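You operate a simulated robot arm through the tools that you are given. There is no shell and no other tool.

Carry out the task below with a simulated two-armed robot. There is one attempt and no reset: what you move stays moved.

TASK
Empty the green cup through the funnel into the jar in the holder.
Fine: cup back in its place, funnel into its stand, jar out on the glass top. Set down upright: green paper cup, short round jar.
Where things are to end (x, y in the base frame): short round jar within 60 mm of [610, 330].

It is judged by the outcome, as a careful person would: the job done as asked, and still so three seconds after it is handed in. It fails if anything else is knocked over, pushed out of place, dropped, spilled or broken.

THE ROBOT
Two 7-joint arms with fingered hands on one trunk that stands fixed in place. Base frame: the origin is at the foot of the trunk, x ahead of it, y to its left, z up. Readings come in mm, rad, newtons and seconds.
The left shoulder is at [60, 138, 897], the right one opposite. With the tool pointing down near the work surface each hand reaches from about 420 to 920 mm from the base axis, measured 20 degrees to its own side. Payload 4 kg a hand.
The tool frame of a hand sits at the grasp point between the pads (the TCP): z along the fingers, y along the line on which they close. The tips reach 36 mm beyond it. The gripper opens to 120 mm; its body begins 42 mm behind the TCP. The gripper is a hand of 5 fingers: y runs from the thumb to the fingers, the wrist lies at [-15, -109, -200] in the tool frame, and closing takes about 1.5 s.
Orientation is that of the tool frame in the base frame, as a unit quaternion [x, y, z, w]. With the fingers straight down and the wrist toward the robot, the tool's x, y and z point along [0, 1, 0], [1, 0, 0] and [0, 0, -1] of the base frame.

THE INTERFACE
- The arms move only by the tool apply_moves. It takes "left_series", "right_series" or both (then of equal length, played together; a hand with none holds still); each is a list of rows, each an object (a shift or turn left out is 0, a gripper value left out holds the last) with "delta_pos": the shift along the tool's x, y, z in units of 500 mm (1.0 is 500 mm), a list of three; "rot": the turn, a rotation vector about the tool's x, y, z in units of 90 degrees (1.0 is 90 degrees), a list of three. In form: [{"delta_pos": [dx, dy, dz], "rot": [ax, ay, az]}, ...]. A call has 1 to 20 rows; each row is the pose to reach, as a shift and turn from the pose commanded when the call began, along the tool's axes at that moment. "left_hand" and "right_hand" are, for a hand that has rows, the finger opening in mm, from 0 to 120, set as the call begins (left out, the last holds). A call with a number of a shift or a turn outside -1 to 1 is refused whole. A row lasts 0.2 s, in which the tool goes at most 50 mm and 0.15 rad; a call with a longer step from one row to the next is refused whole, and so is a gripper value outside its range. Where a pose cannot be reached the arm comes as near as it can. A force on the tool above 90 N (or 10 N above the force at the start of the call, whichever is more), or a blocked arm, ends the call early, and 0.2 s more pass. The fingers move at their own pace (about 153 mm/s each) and stop on an object; they squeeze with about 29 N. The grip force told is the motor's: it shows also when the fingers shut on nothing. Time passes only in rows, and 0.2 s behind the last, so rows that repeat a pose let the fingers close. It gives the time, the measured TCP pose, the force on the tool (base axes), the opening and the grip force at its end, in the units of the frame above (readings bear some noise), with the torque about the TCP (base axes, N m) and any sound that the robot's microphone picked up.
- Cameras (640 x 400 px; columns grow to the right, rows downward): "scene" is now at [36.7, 28.3, 1526.1]; the picture's right is [0.34, -0.94, 0.00], its down [-0.61, -0.22, -0.77] and it looks along [0.72, 0.26, -0.64] (base axes); focal length 306 px, centre (320, 200). "left" rides on the left gripper at [-69, -79, -131] in its tool frame; the picture's right is [-0.78, -0.29, 0.55], its down [0.55, -0.73, 0.40] and it looks along [0.29, 0.61, 0.74] (tool axes); focal length 222 px, centre (320, 200). "right" rides on the right gripper at [69, -79, -131] in its tool frame; the picture's right is [-0.78, 0.29, -0.55], its down [-0.55, -0.73, 0.40] and it looks along [-0.29, 0.61, 0.74] (tool axes); focal length 222 px, centre (320, 200). There is no depth. A picture from a camera that has moved, and an enlarged one, comes with that camera's place and axes in the base frame and with its lens. The place of the scene camera against the robot may be out by one fixed shift of up to 25 mm in any direction.
- camera(camera): a new picture of that camera. No time passes.
- slide_trunk(by): slides the trunk up (or, below 0, down) by that many mm; the arms and the scene camera ride with it, the base frame stays. It gives what a move gives, with no picture.
- preshape(shape, hand): the hand has 5 fingers and takes this shape, open, in about a second: jaw (thumb against the fingers, like two jaws); tri (thumb and two fingers); tip (a fingertip pinch); poke (one finger out to press); point (the index stretched); flat (the hand flat); cup (the hand cupped); fist (a fist). The gripper value then closes the fingers along that shape, each until it touches; the sizes above hold for jaw. It gives what a move gives, with no picture.
- head_to(pan, tilt): turns the head with the scene camera to pan (to the left, within 1.501 rad either way) and tilt (down, from -0.506 to 1.204), counted from straight ahead of the robot. It gives what a move gives.
- zoom(camera, box): a new picture of the part [left, top, right, bottom] of that camera's present view, enlarged. No time passes.
- close_job(): hands the job in; it is judged then, once.

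Nothing tells you positions but the pictures and the camera data. Unless the task says otherwise, let go and move clear before handing in.

The tools are called after "Request:" as name(argument=value, ...) on one line, values as JSON. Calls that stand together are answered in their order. apply_moves: Moves the arms, as the interface text tells. Its arguments: {"type":"object","properties":{"left_series":{"type":"array"},"left_hand":{"type":"number"},"right_series":{"type":"array"},"right_hand":{"type":"number"}},"required":[]} The other tools are called the same way: slide_trunk (by) moves the trunk up or down; preshape (shape, hand) gives the hand a shape; head_to (pan, tilt) turns the head that bears the scene camera; camera (camera) takes a picture; zoom (camera, box) takes an enlarged picture of a part of a camera's view; close_job () hands the job in.

At the start:

```text
time: 0.0
left_eef_pos: [426.3, 471.1, 1230.2]
left_ee_rot: [0.707, 0.707, 0.0, 0.0]
left_contact_force: [-0.4, -0.2, -0.6]
left_wrist_torque: [0.0, 0.01, 0.01]
left_width: 119.8
left_grasp_force: 0.0
left_shape: jaw
right_eef_pos: [565.8, 22.5, 1302.6]
right_ee_rot: [0.706, 0.708, 0.0, 0.0]
right_contact_force: [-0.1, 0.0, 0.3]
right_wrist_torque: [-0.01, 0.01, -0.02]
right_width: 119.6
right_grasp_force: 0.0
right_shape: jaw
trunk travel left (down, up): [-475.0, 115.0]
head pan, tilt (commanded): [0.344, 0.698]
```

scene: 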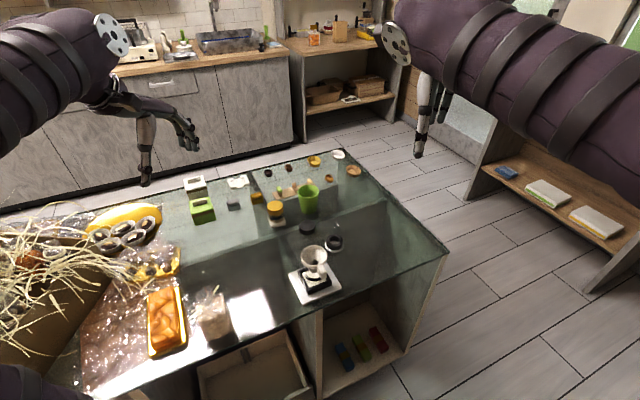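
right: 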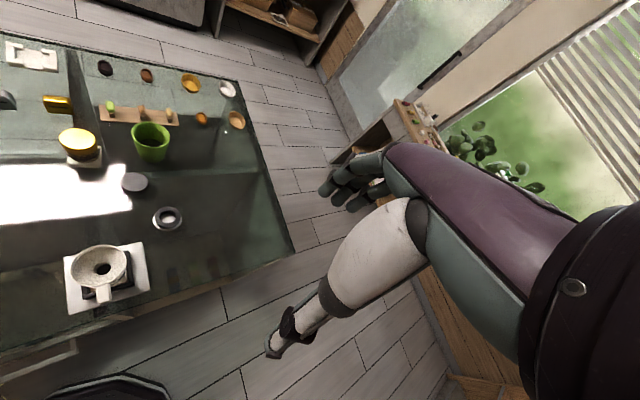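
left: 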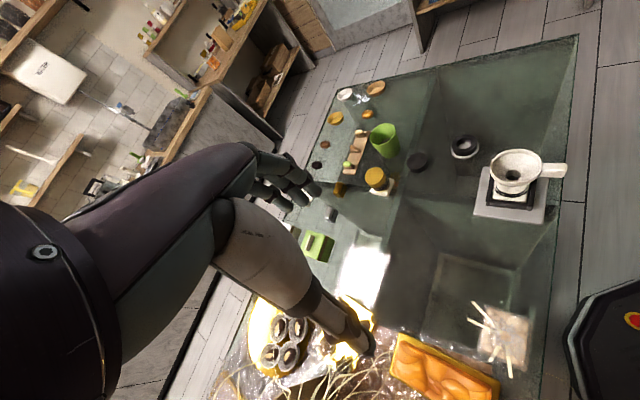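

I see a glass-topped counter with a green cup, a funnel sitting over something on a white holder, and other small items. I'll take enlarged pictures first to find where each thing is.

Request:
zoom(camera="scene", box=[230, 140, 390, 240])

Request:
zoom(camera="scene", box=[260, 220, 380, 310])

Request:
zoom(camera="right", box=[0, 40, 300, 330])

Request:
zoom(camera="left", box=[300, 60, 600, 260])

```text
4.00 times, centred on (310, 190) of scene
camera zoom: at [36.7, 28.3, 1526.1], right [0.34, -0.94, 0.0], down [-0.61, -0.22, -0.77], along [0.72, 0.26, -0.64], focal length 1225 px, centre (360, 240)
```

zoom: 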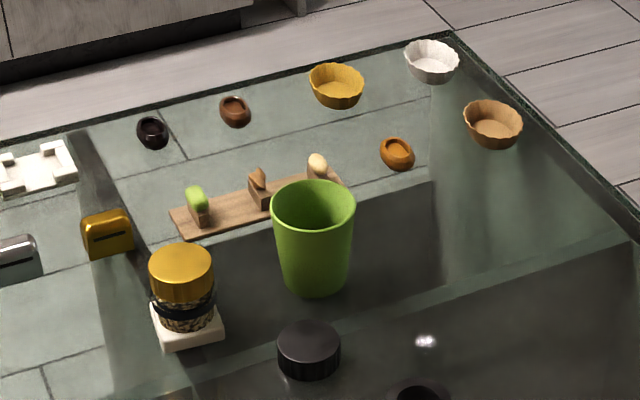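

```text
4.44 times, centred on (320, 265) of scene
camera zoom: at [36.7, 28.3, 1526.1], right [0.34, -0.94, 0.0], down [-0.61, -0.22, -0.77], along [0.72, 0.26, -0.64], focal length 1361 px, centre (320, -89)
```

zoom: 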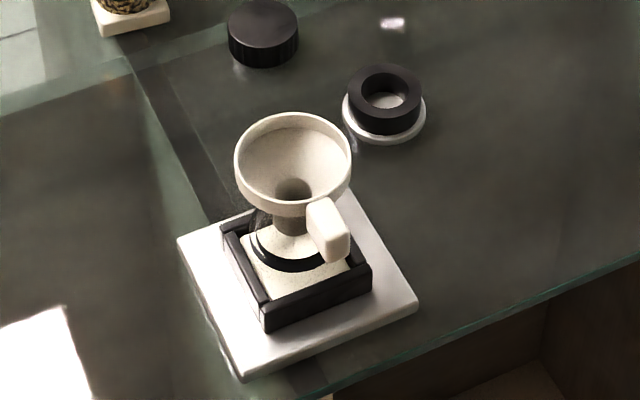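

```text
1.38 times, centred on (150, 185) of right
camera zoom: at [486.5, 92.7, 1434.9], right [0.29, -0.78, 0.55], down [-0.73, -0.55, -0.4], along [0.61, -0.29, -0.74], focal length 306 px, centre (554, 221)
```

zoom: 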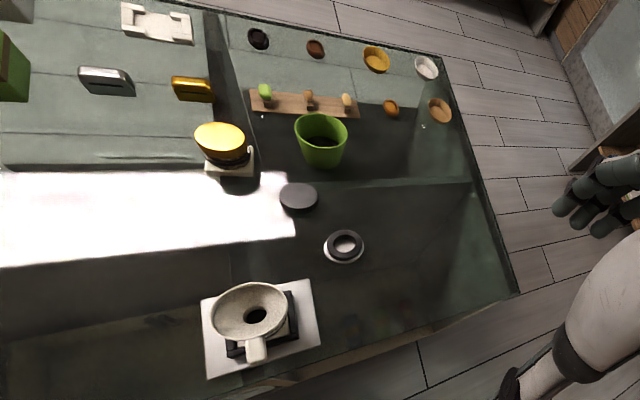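

```text
2.00 times, centred on (450, 160) of left
camera zoom: at [347.2, 401.5, 1361.1], right [-0.29, -0.78, -0.55], down [-0.73, 0.55, -0.4], along [0.61, 0.29, -0.74], focal length 444 px, centre (60, 280)
```

zoom: 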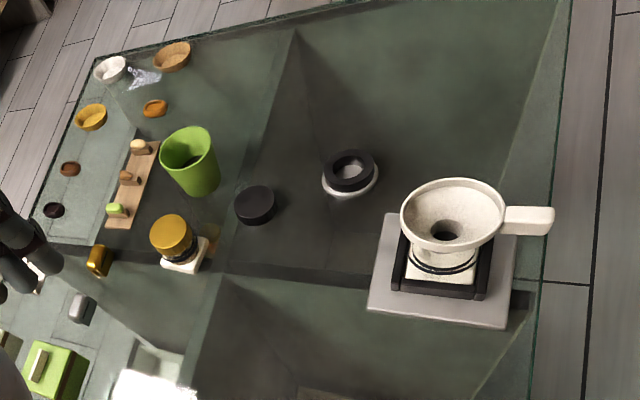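

The workspace is mostly on the left arm's side: the cup is at roughly (843,352), the holder at about (520,210) and the stand near (684,203). Next I'll look closely at the hand and the objects for better measurements.

Request:
zoom(camera="left", box=[100, 100, 420, 380])

Request:
zoom(camera="scene", box=[80, 70, 240, 190])

Request:
zoom(camera="left", box=[360, 100, 460, 200])

Request:
zoom(camera="left", box=[440, 120, 580, 230])

```text
1.43 times, centred on (260, 240) of left
camera zoom: at [347.2, 401.5, 1361.1], right [-0.29, -0.78, -0.55], down [-0.73, 0.55, -0.4], along [0.61, 0.29, -0.74], focal length 317 px, centre (406, 143)
```

zoom: 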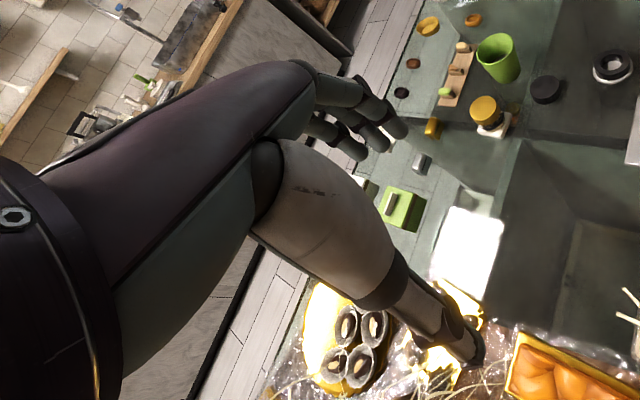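

```text
3.33 times, centred on (160, 130) of scene
camera zoom: at [36.7, 28.3, 1526.1], right [0.34, -0.94, 0.0], down [-0.61, -0.22, -0.77], along [0.72, 0.26, -0.64], focal length 1021 px, centre (853, 433)
```

zoom: 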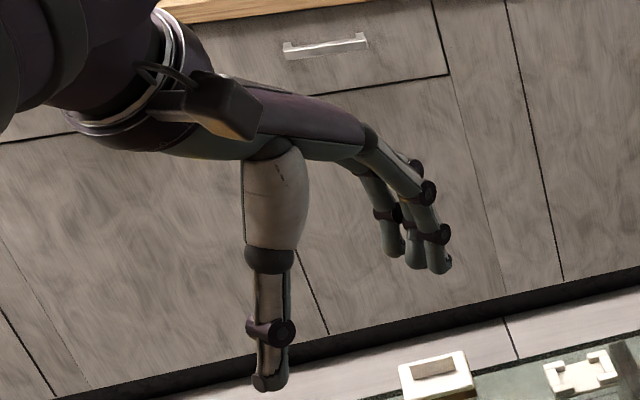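

```text
4.00 times, centred on (410, 150) of left
camera zoom: at [347.2, 401.5, 1361.1], right [-0.29, -0.78, -0.55], down [-0.73, 0.55, -0.4], along [0.61, 0.29, -0.74], focal length 888 px, centre (-40, 400)
```

zoom: 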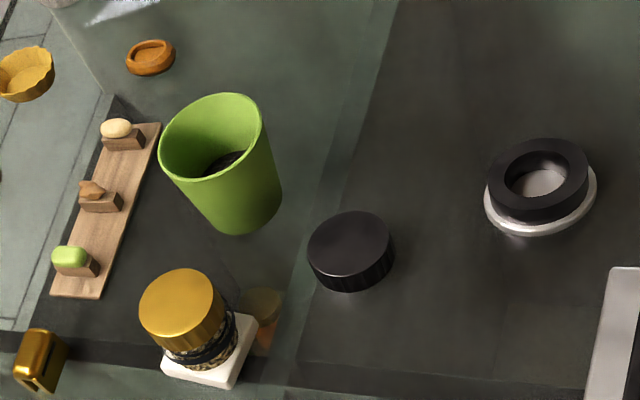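

```text
3.64 times, centred on (510, 175) of left
camera zoom: at [347.2, 401.5, 1361.1], right [-0.29, -0.78, -0.55], down [-0.73, 0.55, -0.4], along [0.61, 0.29, -0.74], focal length 808 px, centre (-371, 291)
```

zoom: 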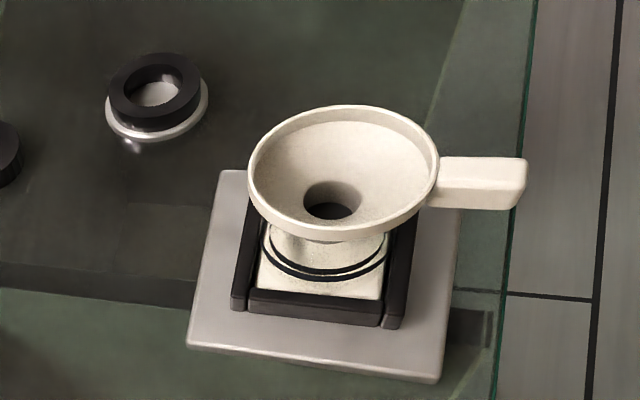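

The cup holds a small amount of dark contents, and the jar with the funnel sits in the black frame. I'll lower the left hand over the glass, well above everything, for closer views.

Request:
apply_moves(left_series=[{"delta_pos": [-0.0282, 0.0108, 0.046]}, {"delta_pos": [-0.0564, 0.0216, 0.092]}, {"delta_pos": [-0.0846, 0.0324, 0.138]}, {"delta_pos": [-0.1128, 0.0432, 0.184]}, {"delta_pos": [-0.141, 0.054, 0.23]}, {"delta_pos": [-0.1692, 0.0648, 0.276]}, {"delta_pos": [-0.1974, 0.0756, 0.322]}, {"delta_pos": [-0.2256, 0.0864, 0.368]}, {"delta_pos": [-0.2538, 0.0972, 0.414]}, {"delta_pos": [-0.282, 0.108, 0.46]}])

Request:
camera(camera="left")

Request:
camera(camera="scene")

```text
time: 2.2
left_eef_pos: [479.0, 330.5, 1003.1]
left_ee_rot: [0.707, 0.707, 0.0, 0.0]
left_contact_force: [0.1, 0.2, 0.3]
left_wrist_torque: [0.03, -0.01, 0.03]
left_width: 120.0
left_grasp_force: 0.0
left_shape: jaw
right_eef_pos: [566.5, 23.3, 1304.5]
right_ee_rot: [0.707, 0.707, 0.0, 0.0]
right_contact_force: [0.0, 0.1, -0.4]
right_wrist_torque: [0.01, 0.0, 0.02]
right_width: 119.6
right_grasp_force: 0.1
right_shape: jaw
trunk travel left (down, up): [-475.0, 115.0]
head pan, tilt (commanded): [0.344, 0.698]
```

```text
taken
camera left: at [400.1, 260.6, 1133.6], right [-0.29, -0.79, -0.55], down [-0.73, 0.55, -0.4], along [0.61, 0.29, -0.74], focal length 222 px, centre (320, 200)
```

left: 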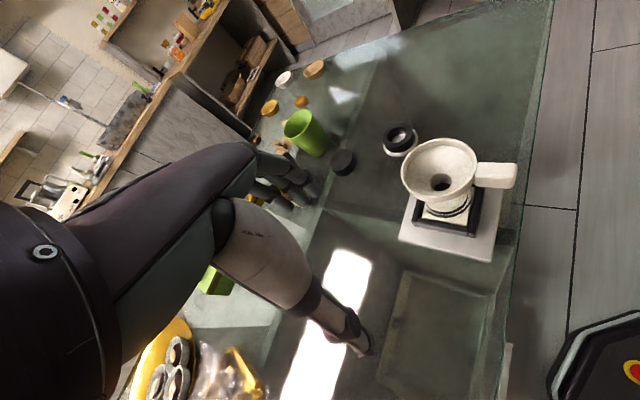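

```text
taken
camera scene: at [36.9, 28.3, 1526.1], right [0.34, -0.94, 0.0], down [-0.61, -0.22, -0.77], along [0.72, 0.26, -0.64], focal length 306 px, centre (320, 200)
```

scene: 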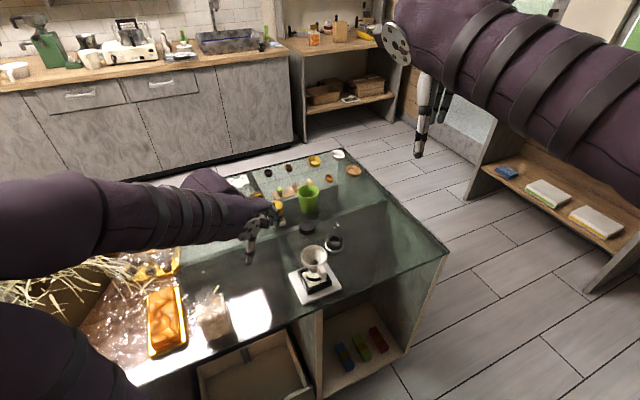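

Request:
zoom(camera="left", box=[370, 100, 530, 280])

Request:
zoom(camera="left", box=[260, 50, 420, 220])

Request:
zoom(camera="right", box=[40, 140, 220, 320])

Request:
zoom(camera="right", box=[30, 80, 260, 220])

```text
2.22 times, centred on (450, 190) of left
camera zoom: at [400.1, 260.6, 1133.6], right [-0.29, -0.79, -0.55], down [-0.73, 0.55, -0.4], along [0.61, 0.29, -0.74], focal length 494 px, centre (31, 222)
```

zoom: 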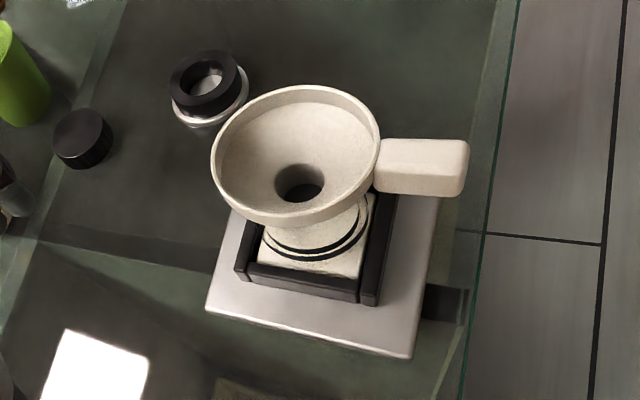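

```text
2.35 times, centred on (340, 135) of left
camera zoom: at [400.1, 260.6, 1133.6], right [-0.29, -0.79, -0.55], down [-0.73, 0.55, -0.4], along [0.61, 0.29, -0.74], focal length 523 px, centre (273, 353)
```

zoom: 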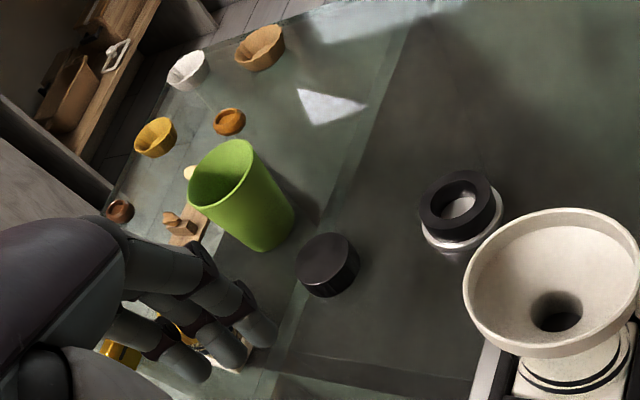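

```text
2.22 times, centred on (130, 230) of right
camera zoom: at [486.8, 92.8, 1434.8], right [0.29, -0.78, 0.55], down [-0.73, -0.55, -0.4], along [0.61, -0.29, -0.74], focal length 494 px, centre (742, 133)
```

zoom: 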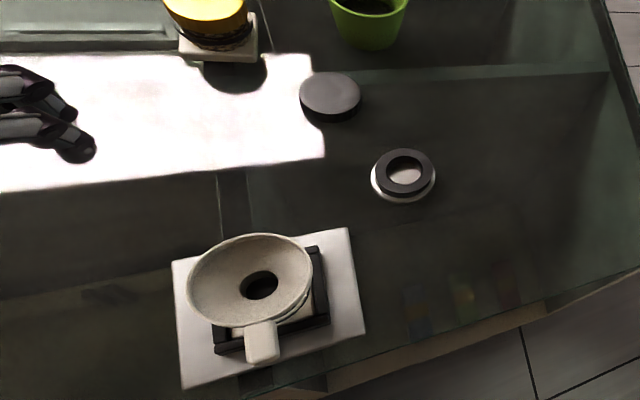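

```text
2.78 times, centred on (145, 150) of right
camera zoom: at [486.8, 92.8, 1434.8], right [0.29, -0.78, 0.55], down [-0.73, -0.55, -0.4], along [0.61, -0.29, -0.74], focal length 618 px, centre (807, 339)
```

zoom: 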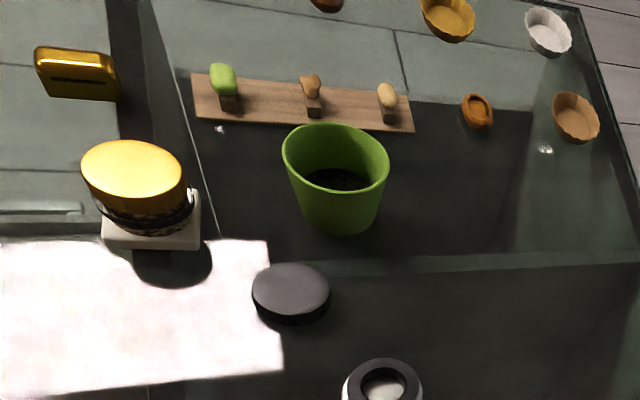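

The holder is turned about 45° to the robot. I have the funnel rim at about (525,214,914), the cup at about (810,341) with its rim near z=880, the stand ring at about (680,203) and the table at about z=795. Next I'll check the hand's shape from the scene camera.

Request:
zoom(camera="scene", box=[180, 160, 360, 310])

Request:
zoom(camera="right", box=[0, 150, 160, 250])

```text
2.67 times, centred on (270, 235) of scene
camera zoom: at [36.9, 28.3, 1526.1], right [0.34, -0.94, 0.0], down [-0.61, -0.22, -0.77], along [0.72, 0.26, -0.64], focal length 817 px, centre (453, 107)
```

zoom: 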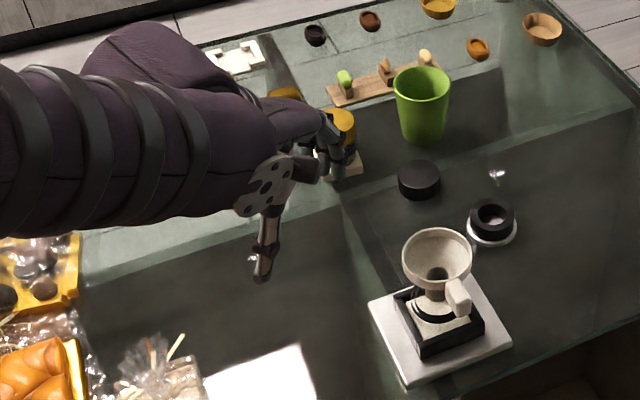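

```text
4.00 times, centred on (80, 200) of right
camera zoom: at [486.8, 92.8, 1434.8], right [0.29, -0.78, 0.55], down [-0.73, -0.55, -0.4], along [0.61, -0.29, -0.74], focal length 888 px, centre (1280, 200)
```

zoom: 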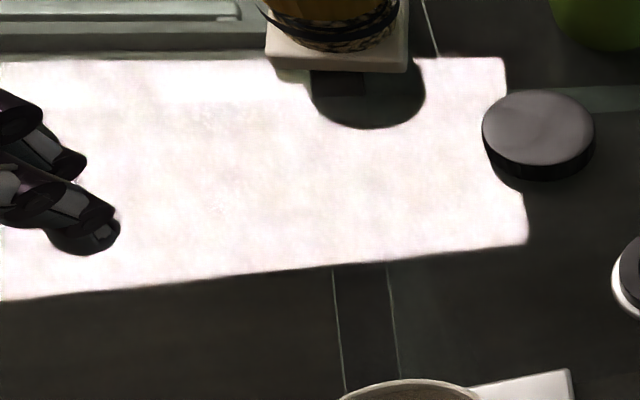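

The left arm comes in with its elbow out to the left. Before touching anything I'll test in free air, well above the objects, whether it can take a side-grasp orientation with fingers forward and slightly down, thumb to the right.

Request:
apply_moves(left_series=[{"delta_pos": [0, 0.0116, -0.0081], "rot": [-0.0484, -0.0279, -0.069]}, {"delta_pos": [0, 0.0231, -0.0163], "rot": [-0.0967, -0.0559, -0.138]}, {"delta_pos": [0, 0.0347, -0.0244], "rot": [-0.1451, -0.0838, -0.207]}, {"delta_pos": [0, 0.0463, -0.0326], "rot": [-0.1934, -0.1117, -0.276]}, {"delta_pos": [0, 0.0579, -0.0407], "rot": [-0.2418, -0.1397, -0.345]}, {"delta_pos": [0, 0.0694, -0.0488], "rot": [-0.2902, -0.1676, -0.414]}, {"delta_pos": [0, 0.081, -0.057], "rot": [-0.3385, -0.1955, -0.483]}, {"delta_pos": [0, 0.0926, -0.0651], "rot": [-0.3869, -0.2234, -0.552]}, {"delta_pos": [0, 0.1041, -0.0733], "rot": [-0.4352, -0.2514, -0.621]}, {"delta_pos": [0, 0.1157, -0.0814], "rot": [-0.4836, -0.2793, -0.69]}, {"delta_pos": [0, 0.1273, -0.0895], "rot": [-0.532, -0.3072, -0.759]}, {"delta_pos": [0, 0.1388, -0.0977], "rot": [-0.5803, -0.3352, -0.828]}, {"delta_pos": [0, 0.1504, -0.1058], "rot": [-0.6287, -0.3631, -0.897]}, {"delta_pos": [0, 0.162, -0.114], "rot": [-0.677, -0.391, -0.966]}])

Request:
camera(camera="scene")

Request:
camera(camera="left")

```text
time: 5.2
left_eef_pos: [560.5, 327.8, 1057.5]
left_ee_rot: [-0.059, 0.852, 0.135, 0.503]
left_contact_force: [-0.1, 0.9, -1.2]
left_wrist_torque: [0.01, 0.01, 0.02]
left_width: 119.6
left_grasp_force: 0.0
left_shape: jaw
left hand out of reach, approached as far as the arm can: row 2
right_eef_pos: [564.5, 24.4, 1302.6]
right_ee_rot: [0.707, 0.708, 0.001, 0.0]
right_contact_force: [0.1, 0.3, -0.3]
right_wrist_torque: [-0.01, 0.03, -0.01]
right_width: 119.9
right_grasp_force: 0.1
right_shape: jaw
trunk travel left (down, up): [-475.0, 115.0]
head pan, tilt (commanded): [0.344, 0.698]
```

```text
taken
camera scene: at [37.0, 28.2, 1526.0], right [0.34, -0.94, 0.0], down [-0.61, -0.22, -0.77], along [0.72, 0.26, -0.64], focal length 306 px, centre (320, 200)
```

scene: 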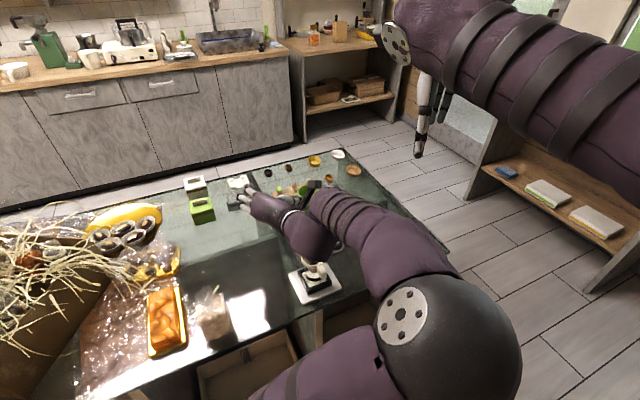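

```text
taken
camera left: at [503.7, 211.8, 1164.1], right [0.91, -0.15, 0.39], down [0.24, -0.57, -0.79], along [0.33, 0.81, -0.48], focal length 222 px, centre (320, 200)
```

left: 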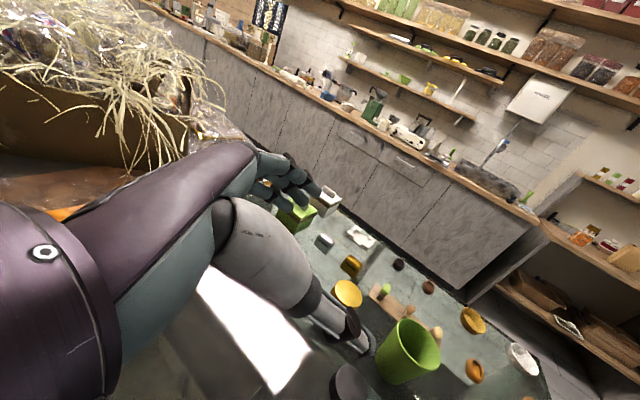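

The arm reached that pose, but only by flipping its elbow over to the right, which I don't want. I'll swing to a more natural orientation in the air, with the fingers pointing forward-right and about 40° down.

Request:
apply_moves(left_series=[{"delta_pos": [-0.0127, 0, 0.0032], "rot": [0.0714, 0.0068, 0.0348]}, {"delta_pos": [-0.0253, 0, 0.0064], "rot": [0.1428, 0.0136, 0.0697]}, {"delta_pos": [-0.038, 0, 0.0097], "rot": [0.2142, 0.0205, 0.1045]}, {"delta_pos": [-0.0507, 0, 0.0129], "rot": [0.2856, 0.0273, 0.1393]}, {"delta_pos": [-0.0633, 0, 0.0161], "rot": [0.3571, 0.0341, 0.1742]}, {"delta_pos": [-0.076, 0, 0.0193], "rot": [0.4285, 0.0409, 0.209]}, {"delta_pos": [-0.0887, 0, 0.0226], "rot": [0.4999, 0.0478, 0.2438]}, {"delta_pos": [-0.1013, 0, 0.0258], "rot": [0.5713, 0.0546, 0.2787]}, {"delta_pos": [-0.114, 0, 0.029], "rot": [0.6427, 0.0614, 0.3135]}])

Request:
camera(camera="scene")

Request:
camera(camera="left")

```text
time: 7.2
left_eef_pos: [601.4, 333.5, 1100.0]
left_ee_rot: [0.385, 0.821, -0.179, 0.383]
left_contact_force: [-0.2, 1.3, 0.3]
left_wrist_torque: [-0.01, 0.01, 0.01]
left_width: 120.0
left_grasp_force: 0.0
left_shape: jaw
right_eef_pos: [566.0, 24.8, 1301.8]
right_ee_rot: [0.707, 0.707, 0.0, -0.001]
right_contact_force: [-0.2, -0.2, -0.1]
right_wrist_torque: [0.0, -0.03, -0.01]
right_width: 119.6
right_grasp_force: 0.1
right_shape: jaw
trunk travel left (down, up): [-475.0, 115.0]
head pan, tilt (commanded): [0.344, 0.698]
```

```text
taken
camera scene: at [36.9, 29.0, 1526.0], right [0.34, -0.94, 0.0], down [-0.61, -0.22, -0.77], along [0.72, 0.26, -0.64], focal length 306 px, centre (320, 200)
```

scene: 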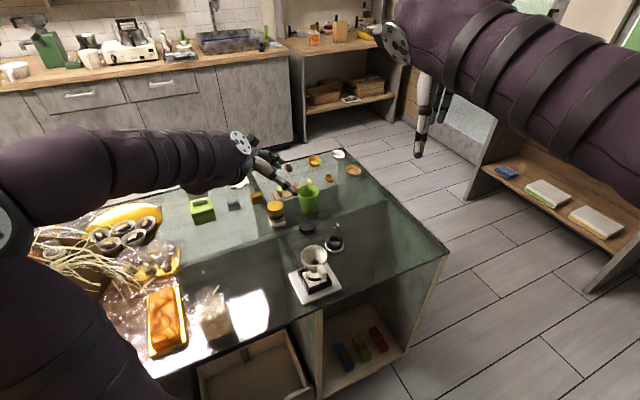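

```text
taken
camera left: at [504.8, 324.8, 1237.1], right [0.37, -0.9, 0.25], down [-0.6, -0.43, -0.68], along [0.71, 0.1, -0.69], focal length 222 px, centre (320, 200)
```

left: 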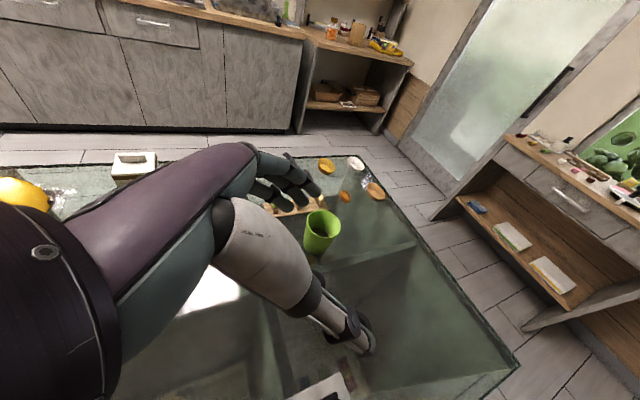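

The natural elbow position is back. Still in free air with an empty hand, I'll rehearse the pour: yaw around over the funnel area first, then tilt.

Request:
apply_moves(left_series=[{"delta_pos": [-0.0116, -0.0202, 0.0033], "rot": [0.0662, 0, 0.0556]}, {"delta_pos": [-0.0231, -0.0404, 0.0067], "rot": [0.1324, 0, 0.1111]}, {"delta_pos": [-0.0347, -0.0607, 0.01], "rot": [0.1987, 0, 0.1667]}, {"delta_pos": [-0.0462, -0.0809, 0.0133], "rot": [0.2649, 0, 0.2222]}, {"delta_pos": [-0.0578, -0.1011, 0.0167], "rot": [0.3311, 0, 0.2778]}, {"delta_pos": [-0.0693, -0.1213, 0.02], "rot": [0.3973, 0, 0.3333]}, {"delta_pos": [-0.0809, -0.1416, 0.0233], "rot": [0.4636, 0, 0.3889]}, {"delta_pos": [-0.0924, -0.1618, 0.0267], "rot": [0.5298, 0, 0.4444]}, {"delta_pos": [-0.104, -0.182, 0.03], "rot": [0.596, 0, 0.5]}])

Request:
camera(camera="scene")

Request:
camera(camera="left")

```text
time: 9.2
left_eef_pos: [559.3, 238.8, 1130.5]
left_ee_rot: [0.785, 0.452, -0.367, 0.211]
left_contact_force: [0.3, -0.1, -0.1]
left_wrist_torque: [0.0, 0.0, 0.01]
left_width: 120.0
left_grasp_force: 0.0
left_shape: jaw
right_eef_pos: [567.1, 23.2, 1303.8]
right_ee_rot: [0.707, 0.707, 0.0, 0.0]
right_contact_force: [0.2, -0.5, 0.8]
right_wrist_torque: [0.02, 0.01, 0.0]
right_width: 119.8
right_grasp_force: 0.1
right_shape: jaw
trunk travel left (down, up): [-475.0, 115.0]
head pan, tilt (commanded): [0.344, 0.698]
```

```text
taken
camera scene: at [37.2, 28.2, 1526.0], right [0.34, -0.94, 0.0], down [-0.61, -0.22, -0.77], along [0.72, 0.26, -0.64], focal length 306 px, centre (320, 200)
```

scene: 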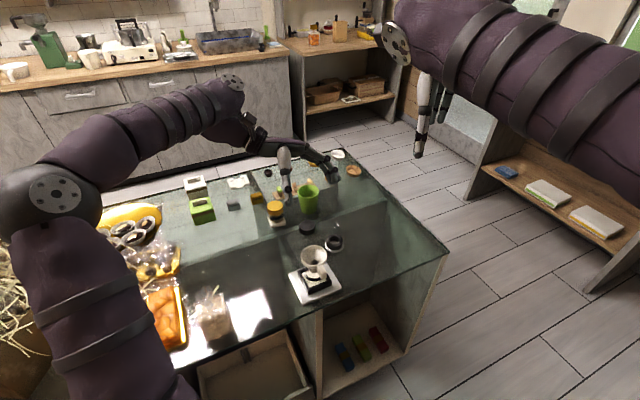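

```text
taken
camera left: at [519.1, 326.4, 1267.8], right [-0.72, -0.65, 0.25], down [-0.61, 0.41, -0.68], along [0.34, -0.64, -0.69], focal length 222 px, centre (320, 200)
```

left: 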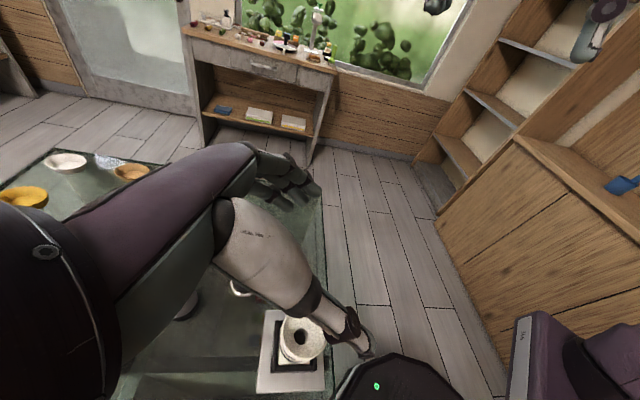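

That works. Now the tilt itself, rehearsed in air about a left-right axis so the cup would pour toward the robot.

Request:
apply_moves(left_series=[{"rot": [-0.0503, 0.0451, 0.0599]}, {"rot": [-0.1006, 0.0903, 0.1198]}, {"rot": [-0.1509, 0.1354, 0.1796]}, {"rot": [-0.2013, 0.1805, 0.2395]}, {"rot": [-0.2516, 0.2256, 0.2994]}, {"rot": [-0.3019, 0.2708, 0.3593]}, {"rot": [-0.3522, 0.3159, 0.4191]}, {"rot": [-0.4025, 0.361, 0.479]}, {"rot": [-0.4528, 0.4061, 0.5389]}, {"rot": [-0.5031, 0.4513, 0.5988]}, {"rot": [-0.5534, 0.4964, 0.6586]}, {"rot": [-0.6038, 0.5415, 0.7185]}, {"rot": [-0.6541, 0.5866, 0.7784]}, {"rot": [-0.7044, 0.6318, 0.8383]}, {"rot": [-0.7547, 0.6769, 0.8981]}, {"rot": [-0.805, 0.722, 0.958]}])

Request:
camera(camera="scene")

Request:
camera(camera="left")

```text
time: 12.6
left_eef_pos: [559.6, 238.4, 1130.8]
left_ee_rot: [0.664, 0.0, 0.557, 0.5]
left_contact_force: [-0.1, -0.8, -0.1]
left_wrist_torque: [0.02, 0.01, 0.01]
left_width: 119.7
left_grasp_force: 0.0
left_shape: jaw
right_eef_pos: [566.7, 21.1, 1304.1]
right_ee_rot: [0.707, 0.707, 0.0, 0.0]
right_contact_force: [-0.9, -0.1, 0.1]
right_wrist_torque: [0.0, -0.01, 0.02]
right_width: 119.8
right_grasp_force: 0.0
right_shape: jaw
trunk travel left (down, up): [-475.0, 115.0]
head pan, tilt (commanded): [0.344, 0.698]
```

```text
taken
camera scene: at [36.9, 25.6, 1526.2], right [0.34, -0.94, 0.0], down [-0.61, -0.21, -0.77], along [0.72, 0.26, -0.64], focal length 306 px, centre (320, 200)
```

scene: 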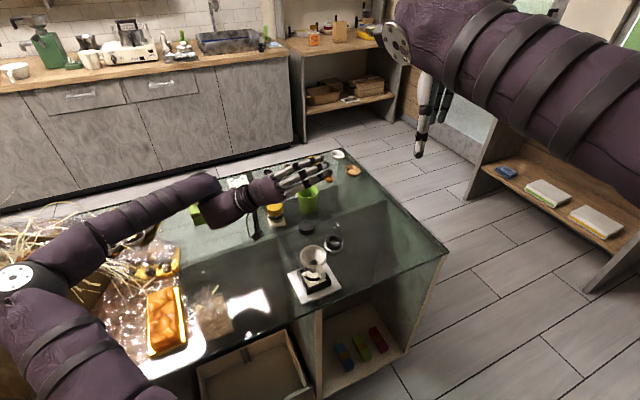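

```text
taken
camera left: at [481.3, 325.7, 1011.8], right [0.27, -0.65, -0.71], down [0.91, 0.41, -0.03], along [0.31, -0.64, 0.71], focal length 222 px, centre (320, 200)
```

left: 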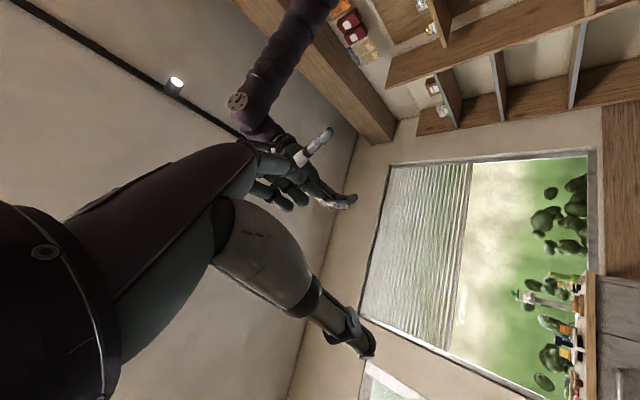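

The full 130° tilt is reachable with no warnings. Now I'll undo the tilt and go back toward a pre-grasp above the cup.

Request:
apply_moves(left_series=[{"rot": [0.0503, -0.0451, -0.0599]}, {"rot": [0.1006, -0.0903, -0.1198]}, {"rot": [0.1509, -0.1354, -0.1796]}, {"rot": [0.2013, -0.1805, -0.2395]}, {"rot": [0.2516, -0.2256, -0.2994]}, {"rot": [0.3019, -0.2708, -0.3593]}, {"rot": [0.3522, -0.3159, -0.4191]}, {"rot": [0.4025, -0.361, -0.479]}, {"rot": [0.4528, -0.4061, -0.5389]}, {"rot": [0.5031, -0.4513, -0.5988]}, {"rot": [0.5534, -0.4964, -0.6586]}, {"rot": [0.6038, -0.5415, -0.7185]}, {"rot": [0.6541, -0.5866, -0.7784]}, {"rot": [0.7044, -0.6318, -0.8383]}, {"rot": [0.7547, -0.6769, -0.8981]}, {"rot": [0.805, -0.722, -0.958]}])

Request:
zoom(camera="left", box=[200, 260, 400, 400])

```text
time: 16.0
left_eef_pos: [559.6, 240.6, 1130.7]
left_ee_rot: [0.784, 0.454, -0.366, 0.211]
left_contact_force: [0.9, 0.3, -0.2]
left_wrist_torque: [0.02, 0.01, 0.02]
left_width: 120.2
left_grasp_force: 0.0
left_shape: jaw
right_eef_pos: [566.4, 22.8, 1302.5]
right_ee_rot: [0.706, 0.708, 0.001, 0.001]
right_contact_force: [0.1, 0.2, 1.1]
right_wrist_torque: [0.03, 0.0, -0.02]
right_width: 119.5
right_grasp_force: 0.0
right_shape: jaw
trunk travel left (down, up): [-475.0, 115.0]
head pan, tilt (commanded): [0.344, 0.698]
```

```text
2.86 times, centred on (300, 330) of left
camera zoom: at [519.5, 328.0, 1267.1], right [-0.71, -0.65, 0.25], down [-0.61, 0.41, -0.67], along [0.34, -0.64, -0.69], focal length 635 px, centre (377, -171)
```

zoom: 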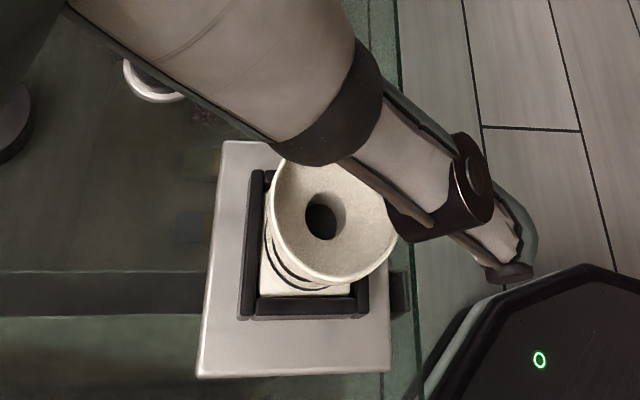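

Now I'll yaw back and move to a pre-grasp about 130 mm above the cup.

Request:
apply_moves(left_series=[{"delta_pos": [0.046, 0.0321, -0.0175], "rot": [-0.0596, 0, -0.05]}, {"delta_pos": [0.092, 0.0642, -0.035], "rot": [-0.1192, 0, -0.1]}, {"delta_pos": [0.138, 0.0963, -0.0525], "rot": [-0.1788, 0, -0.15]}, {"delta_pos": [0.184, 0.1284, -0.07], "rot": [-0.2384, 0, -0.2]}, {"delta_pos": [0.23, 0.1605, -0.0875], "rot": [-0.298, 0, -0.25]}, {"delta_pos": [0.276, 0.1926, -0.105], "rot": [-0.3576, 0, -0.3]}, {"delta_pos": [0.322, 0.2247, -0.1225], "rot": [-0.4172, 0, -0.35]}, {"delta_pos": [0.368, 0.2568, -0.14], "rot": [-0.4768, 0, -0.4]}, {"delta_pos": [0.414, 0.2889, -0.1575], "rot": [-0.5364, 0, -0.45]}, {"delta_pos": [0.46, 0.321, -0.175], "rot": [-0.596, 0, -0.5]}])

Request:
camera(camera="left")

Request:
camera(camera="scene")

Request:
camera(camera="right")

```text
time: 18.2
left_eef_pos: [804.6, 343.7, 1011.4]
left_ee_rot: [0.382, 0.822, -0.178, 0.383]
left_contact_force: [-0.8, 0.3, -0.3]
left_wrist_torque: [0.01, 0.03, -0.01]
left_width: 119.9
left_grasp_force: 0.0
left_shape: jaw
right_eef_pos: [567.3, 22.1, 1302.7]
right_ee_rot: [0.708, 0.707, 0.0, 0.001]
right_contact_force: [-0.1, -0.4, 0.6]
right_wrist_torque: [0.05, -0.01, -0.02]
right_width: 119.8
right_grasp_force: 0.0
right_shape: jaw
trunk travel left (down, up): [-475.0, 115.0]
head pan, tilt (commanded): [0.344, 0.698]
```

```text
taken
camera left: at [708.6, 335.5, 1147.6], right [0.37, -0.89, 0.25], down [-0.59, -0.44, -0.68], along [0.71, 0.1, -0.69], focal length 222 px, centre (320, 200)
```

left: 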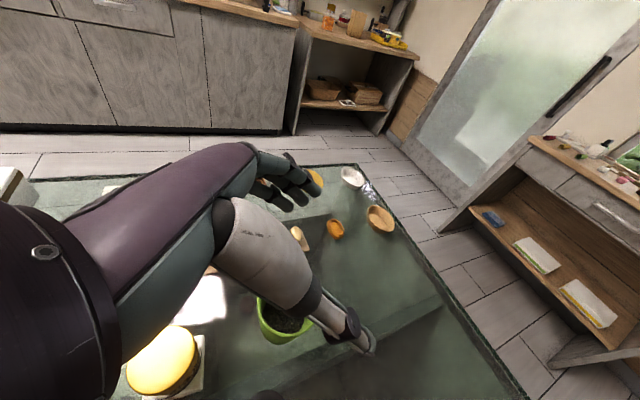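

```text
taken
camera scene: at [37.4, 27.7, 1526.1], right [0.34, -0.94, 0.0], down [-0.61, -0.22, -0.77], along [0.72, 0.26, -0.64], focal length 306 px, centre (320, 200)
```

scene: 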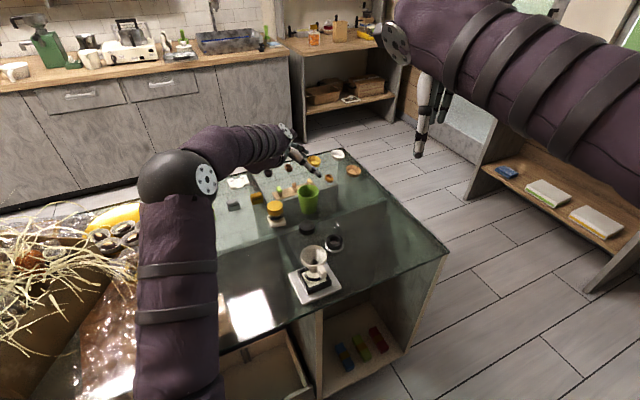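

```text
taken
camera right: at [487.3, 92.2, 1434.7], right [0.29, -0.79, 0.55], down [-0.73, -0.55, -0.4], along [0.61, -0.29, -0.74], focal length 222 px, centre (320, 200)
```

right: 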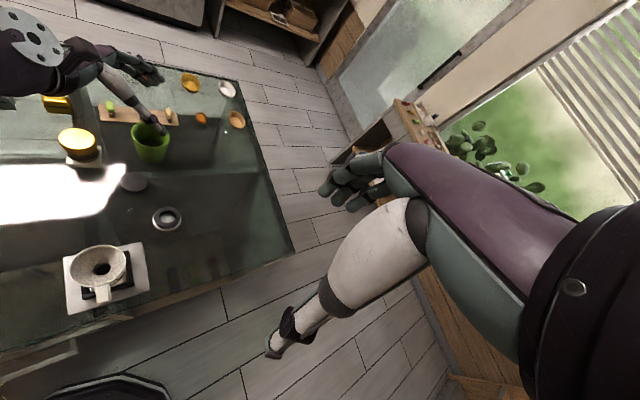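

The cup is partly behind the thumb from here. I'll zoom to check its position against the gripper before going down.

Request:
zoom(camera="left", box=[220, 240, 400, 380])

Request:
zoom(camera="right", box=[60, 40, 260, 180])

Request:
zoom(camera="scene", box=[250, 120, 370, 240])

```text
2.86 times, centred on (310, 310) of left
camera zoom: at [708.6, 335.5, 1147.6], right [0.37, -0.89, 0.25], down [-0.59, -0.44, -0.68], along [0.71, 0.1, -0.69], focal length 635 px, centre (349, -114)
```

zoom: 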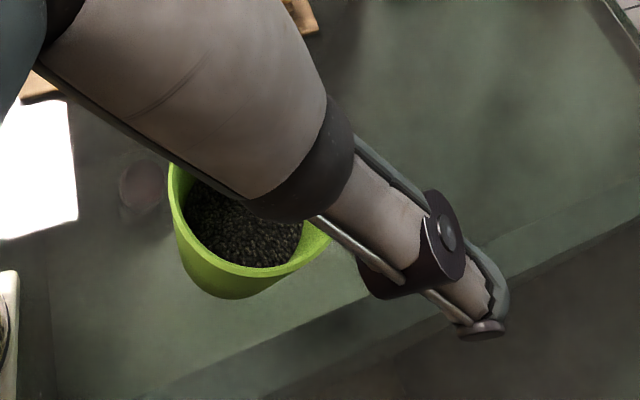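

```text
2.86 times, centred on (160, 110) of right
camera zoom: at [487.3, 92.2, 1434.7], right [0.29, -0.79, 0.55], down [-0.73, -0.55, -0.4], along [0.61, -0.29, -0.74], focal length 635 px, centre (777, 457)
```

zoom: 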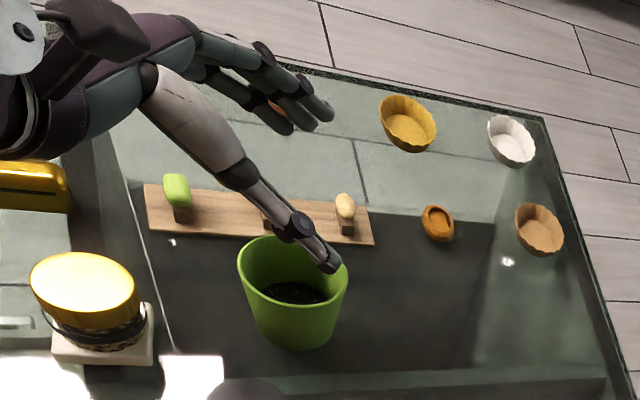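

```text
3.33 times, centred on (310, 180) of scene
camera zoom: at [37.4, 27.7, 1526.1], right [0.34, -0.94, 0.0], down [-0.61, -0.22, -0.77], along [0.72, 0.26, -0.64], focal length 1021 px, centre (353, 267)
```

zoom: 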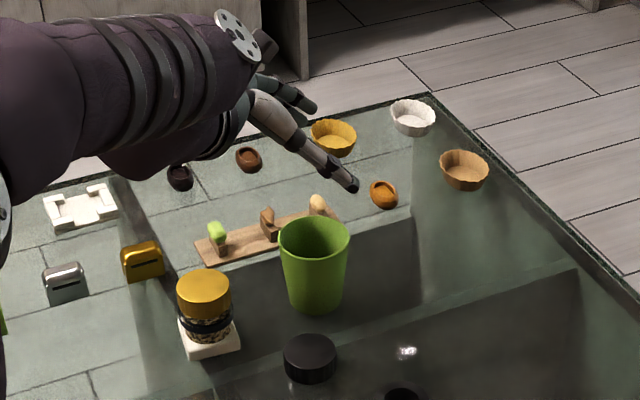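

The grains fill the lower part of the cup, and I now place its centre at about (808,342). I'll go straight down 100 mm with the opening at 105 mm, then look again.

Request:
apply_moves(left_series=[{"delta_pos": [0.0306, 0.001, 0.0257]}, {"delta_pos": [0.0613, 0.001, 0.0514]}, {"delta_pos": [0.0919, 0.002, 0.0771]}, {"delta_pos": [0.1226, 0.002, 0.1029]}, {"delta_pos": [0.1532, 0.002, 0.1286]}, {"delta_pos": [0.1532, 0.002, 0.1286]}], left_hand=105)

Request:
camera(camera="left")

Request:
zoom(camera="right", box=[60, 40, 260, 180])

Request:
zoom(camera="scene", box=[250, 120, 370, 240])

```text
time: 19.6
left_eef_pos: [806.8, 344.7, 911.5]
left_ee_rot: [0.384, 0.821, -0.178, 0.384]
left_contact_force: [-0.2, 0.6, -0.5]
left_wrist_torque: [-0.02, 0.0, 0.03]
left_width: 105.2
left_grasp_force: 0.3
left_shape: jaw
right_eef_pos: [566.1, 23.6, 1303.6]
right_ee_rot: [0.707, 0.707, -0.001, 0.0]
right_contact_force: [-0.4, -0.2, 0.6]
right_wrist_torque: [0.02, 0.0, 0.02]
right_width: 119.8
right_grasp_force: 0.0
right_shape: jaw
trunk travel left (down, up): [-475.0, 115.0]
head pan, tilt (commanded): [0.344, 0.698]
```

```text
taken
camera left: at [711.0, 337.1, 1046.9], right [0.37, -0.89, 0.25], down [-0.59, -0.43, -0.68], along [0.71, 0.1, -0.69], focal length 222 px, centre (320, 200)
```

left: 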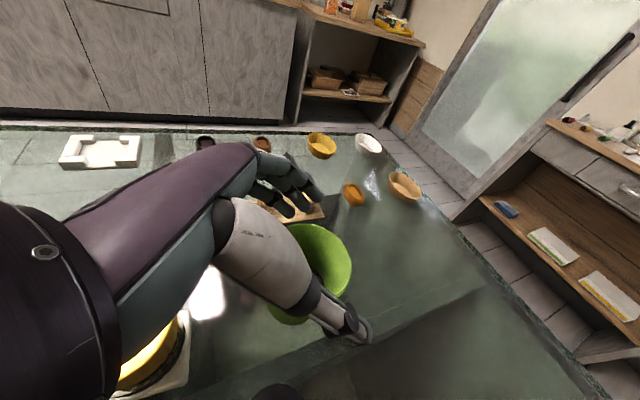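

```text
2.86 times, centred on (160, 110) of right
camera zoom: at [486.5, 92.6, 1435.0], right [0.29, -0.78, 0.55], down [-0.73, -0.55, -0.4], along [0.61, -0.29, -0.74], focal length 635 px, centre (777, 457)
```

zoom: 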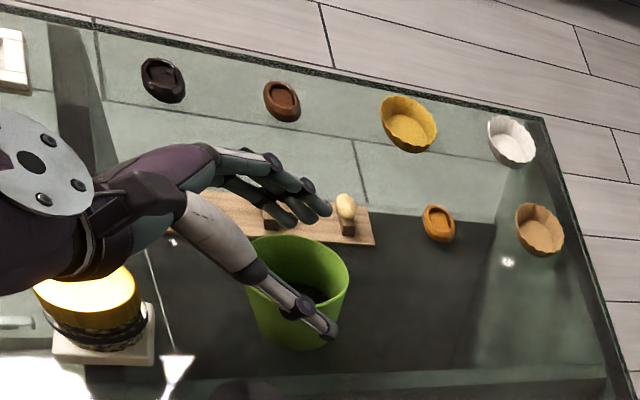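

```text
3.33 times, centred on (310, 180) of scene
camera zoom: at [36.7, 28.2, 1526.1], right [0.34, -0.94, 0.0], down [-0.61, -0.22, -0.77], along [0.72, 0.26, -0.64], focal length 1021 px, centre (353, 267)
```

zoom: 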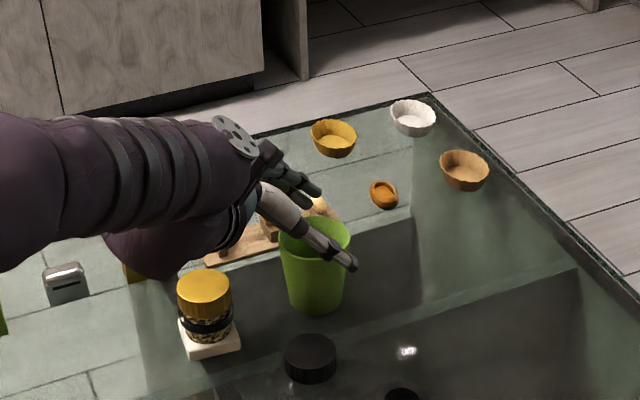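

The thumb is on the near side and the fingers on the far side, and the cup is centred between them to about a millimetre. I'll go down the rest of the way to grasp height.

Request:
apply_moves(left_series=[{"delta_pos": [0.0216, 0, 0.0155]}, {"delta_pos": [0.0432, 0, 0.031]}, {"delta_pos": [0.0648, 0, 0.0465]}, {"delta_pos": [0.0864, 0, 0.062]}, {"delta_pos": [0.0864, 0, 0.062]}])

Request:
camera(camera="left")

Request:
zoom(camera="right", box=[60, 40, 260, 180])

Request:
zoom(camera="scene", box=[260, 140, 360, 230])

```text
time: 20.8
left_eef_pos: [804.3, 348.9, 859.9]
left_ee_rot: [0.384, 0.821, -0.177, 0.385]
left_contact_force: [0.8, 0.9, 8.6]
left_wrist_torque: [0.59, 0.56, -0.06]
left_width: 105.0
left_grasp_force: 0.0
left_shape: jaw
right_eef_pos: [565.3, 22.8, 1303.5]
right_ee_rot: [0.707, 0.707, -0.001, 0.0]
right_contact_force: [0.6, -0.2, 0.8]
right_wrist_torque: [0.02, -0.02, -0.01]
right_width: 119.5
right_grasp_force: 0.1
right_shape: jaw
trunk travel left (down, up): [-475.0, 115.0]
head pan, tilt (commanded): [0.344, 0.698]
```

```text
taken
camera left: at [707.3, 340.5, 996.6], right [0.37, -0.9, 0.25], down [-0.59, -0.43, -0.68], along [0.72, 0.1, -0.69], focal length 222 px, centre (320, 200)
```

left: 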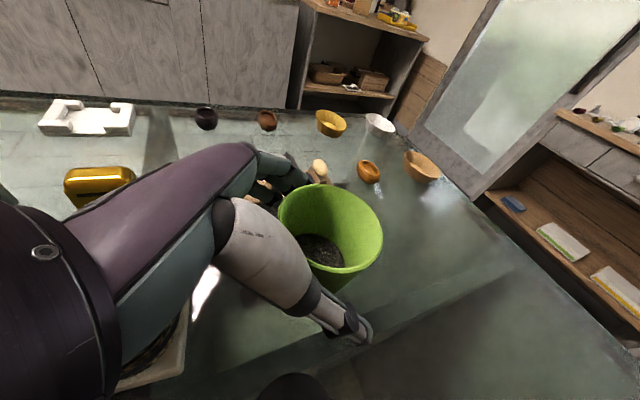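

```text
2.86 times, centred on (160, 110) of right
camera zoom: at [486.0, 92.3, 1435.3], right [0.29, -0.79, 0.55], down [-0.73, -0.55, -0.4], along [0.61, -0.29, -0.74], focal length 635 px, centre (777, 457)
```

zoom: 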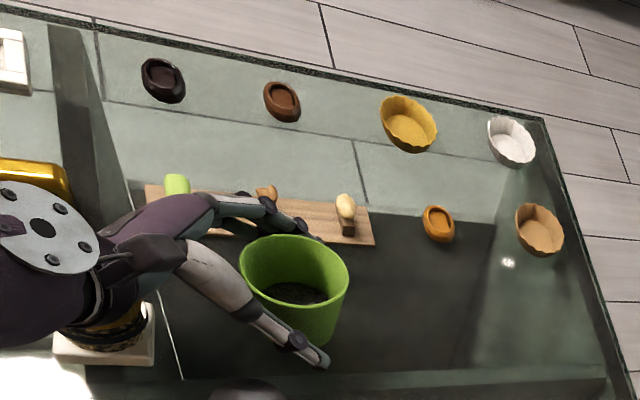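

```text
4.44 times, centred on (310, 185) of scene
camera zoom: at [36.2, 27.9, 1526.2], right [0.34, -0.94, 0.0], down [-0.6, -0.22, -0.77], along [0.72, 0.26, -0.64], focal length 1361 px, centre (364, 267)
```

zoom: 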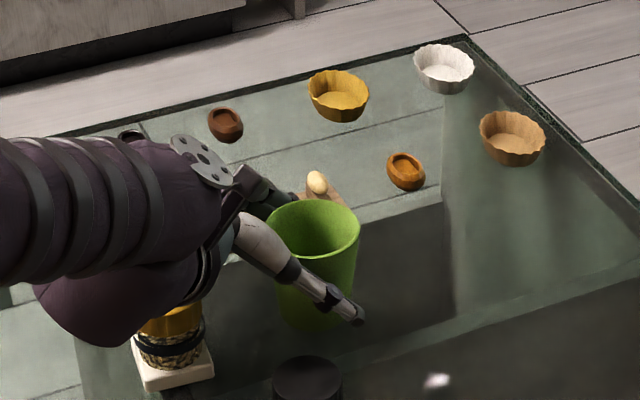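

There's an upward force of about 8.6 N, and the torque puts the contact near (739,418). The underside of the hand is resting on the edge of the yellow jar's lid. I'll lift at once and then turn the hand so it clears that jar.

Request:
apply_moves(left_series=[{"delta_pos": [-0.0153, 0, -0.0129]}, {"delta_pos": [-0.0306, 0, -0.0257]}, {"delta_pos": [-0.046, 0, -0.0386]}])

Request:
zoom(camera="right", box=[60, 40, 260, 180])

Request:
zoom(camera="scene", box=[260, 140, 360, 230])

```text
time: 21.6
left_eef_pos: [804.3, 347.0, 887.4]
left_ee_rot: [0.383, 0.821, -0.179, 0.383]
left_contact_force: [-0.8, -0.1, -0.1]
left_wrist_torque: [0.0, 0.02, 0.04]
left_width: 105.1
left_grasp_force: 0.0
left_shape: jaw
right_eef_pos: [566.9, 23.2, 1303.2]
right_ee_rot: [0.707, 0.707, -0.001, 0.0]
right_contact_force: [0.0, -0.5, 0.2]
right_wrist_torque: [0.0, 0.03, 0.01]
right_width: 119.7
right_grasp_force: 0.0
right_shape: jaw
trunk travel left (down, up): [-475.0, 115.0]
head pan, tilt (commanded): [0.344, 0.698]
```

```text
2.86 times, centred on (160, 110) of right
camera zoom: at [486.3, 92.6, 1435.0], right [0.29, -0.78, 0.55], down [-0.73, -0.55, -0.4], along [0.61, -0.29, -0.74], focal length 635 px, centre (777, 457)
```

zoom: 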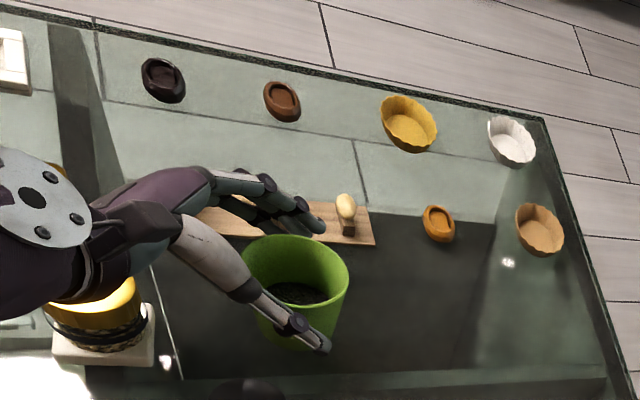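

```text
4.44 times, centred on (310, 185) of scene
camera zoom: at [36.5, 28.2, 1526.0], right [0.34, -0.94, 0.0], down [-0.61, -0.22, -0.77], along [0.72, 0.26, -0.64], focal length 1361 px, centre (364, 267)
```

zoom: 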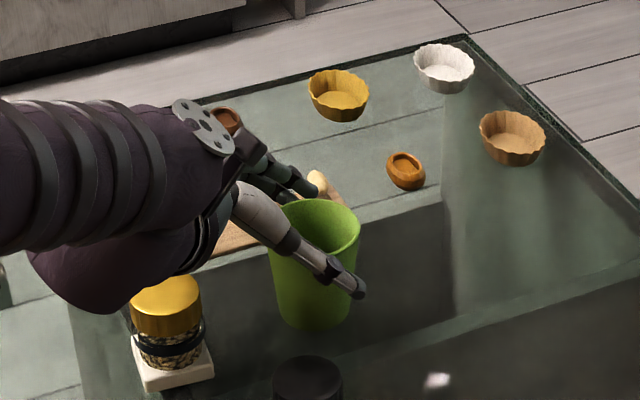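

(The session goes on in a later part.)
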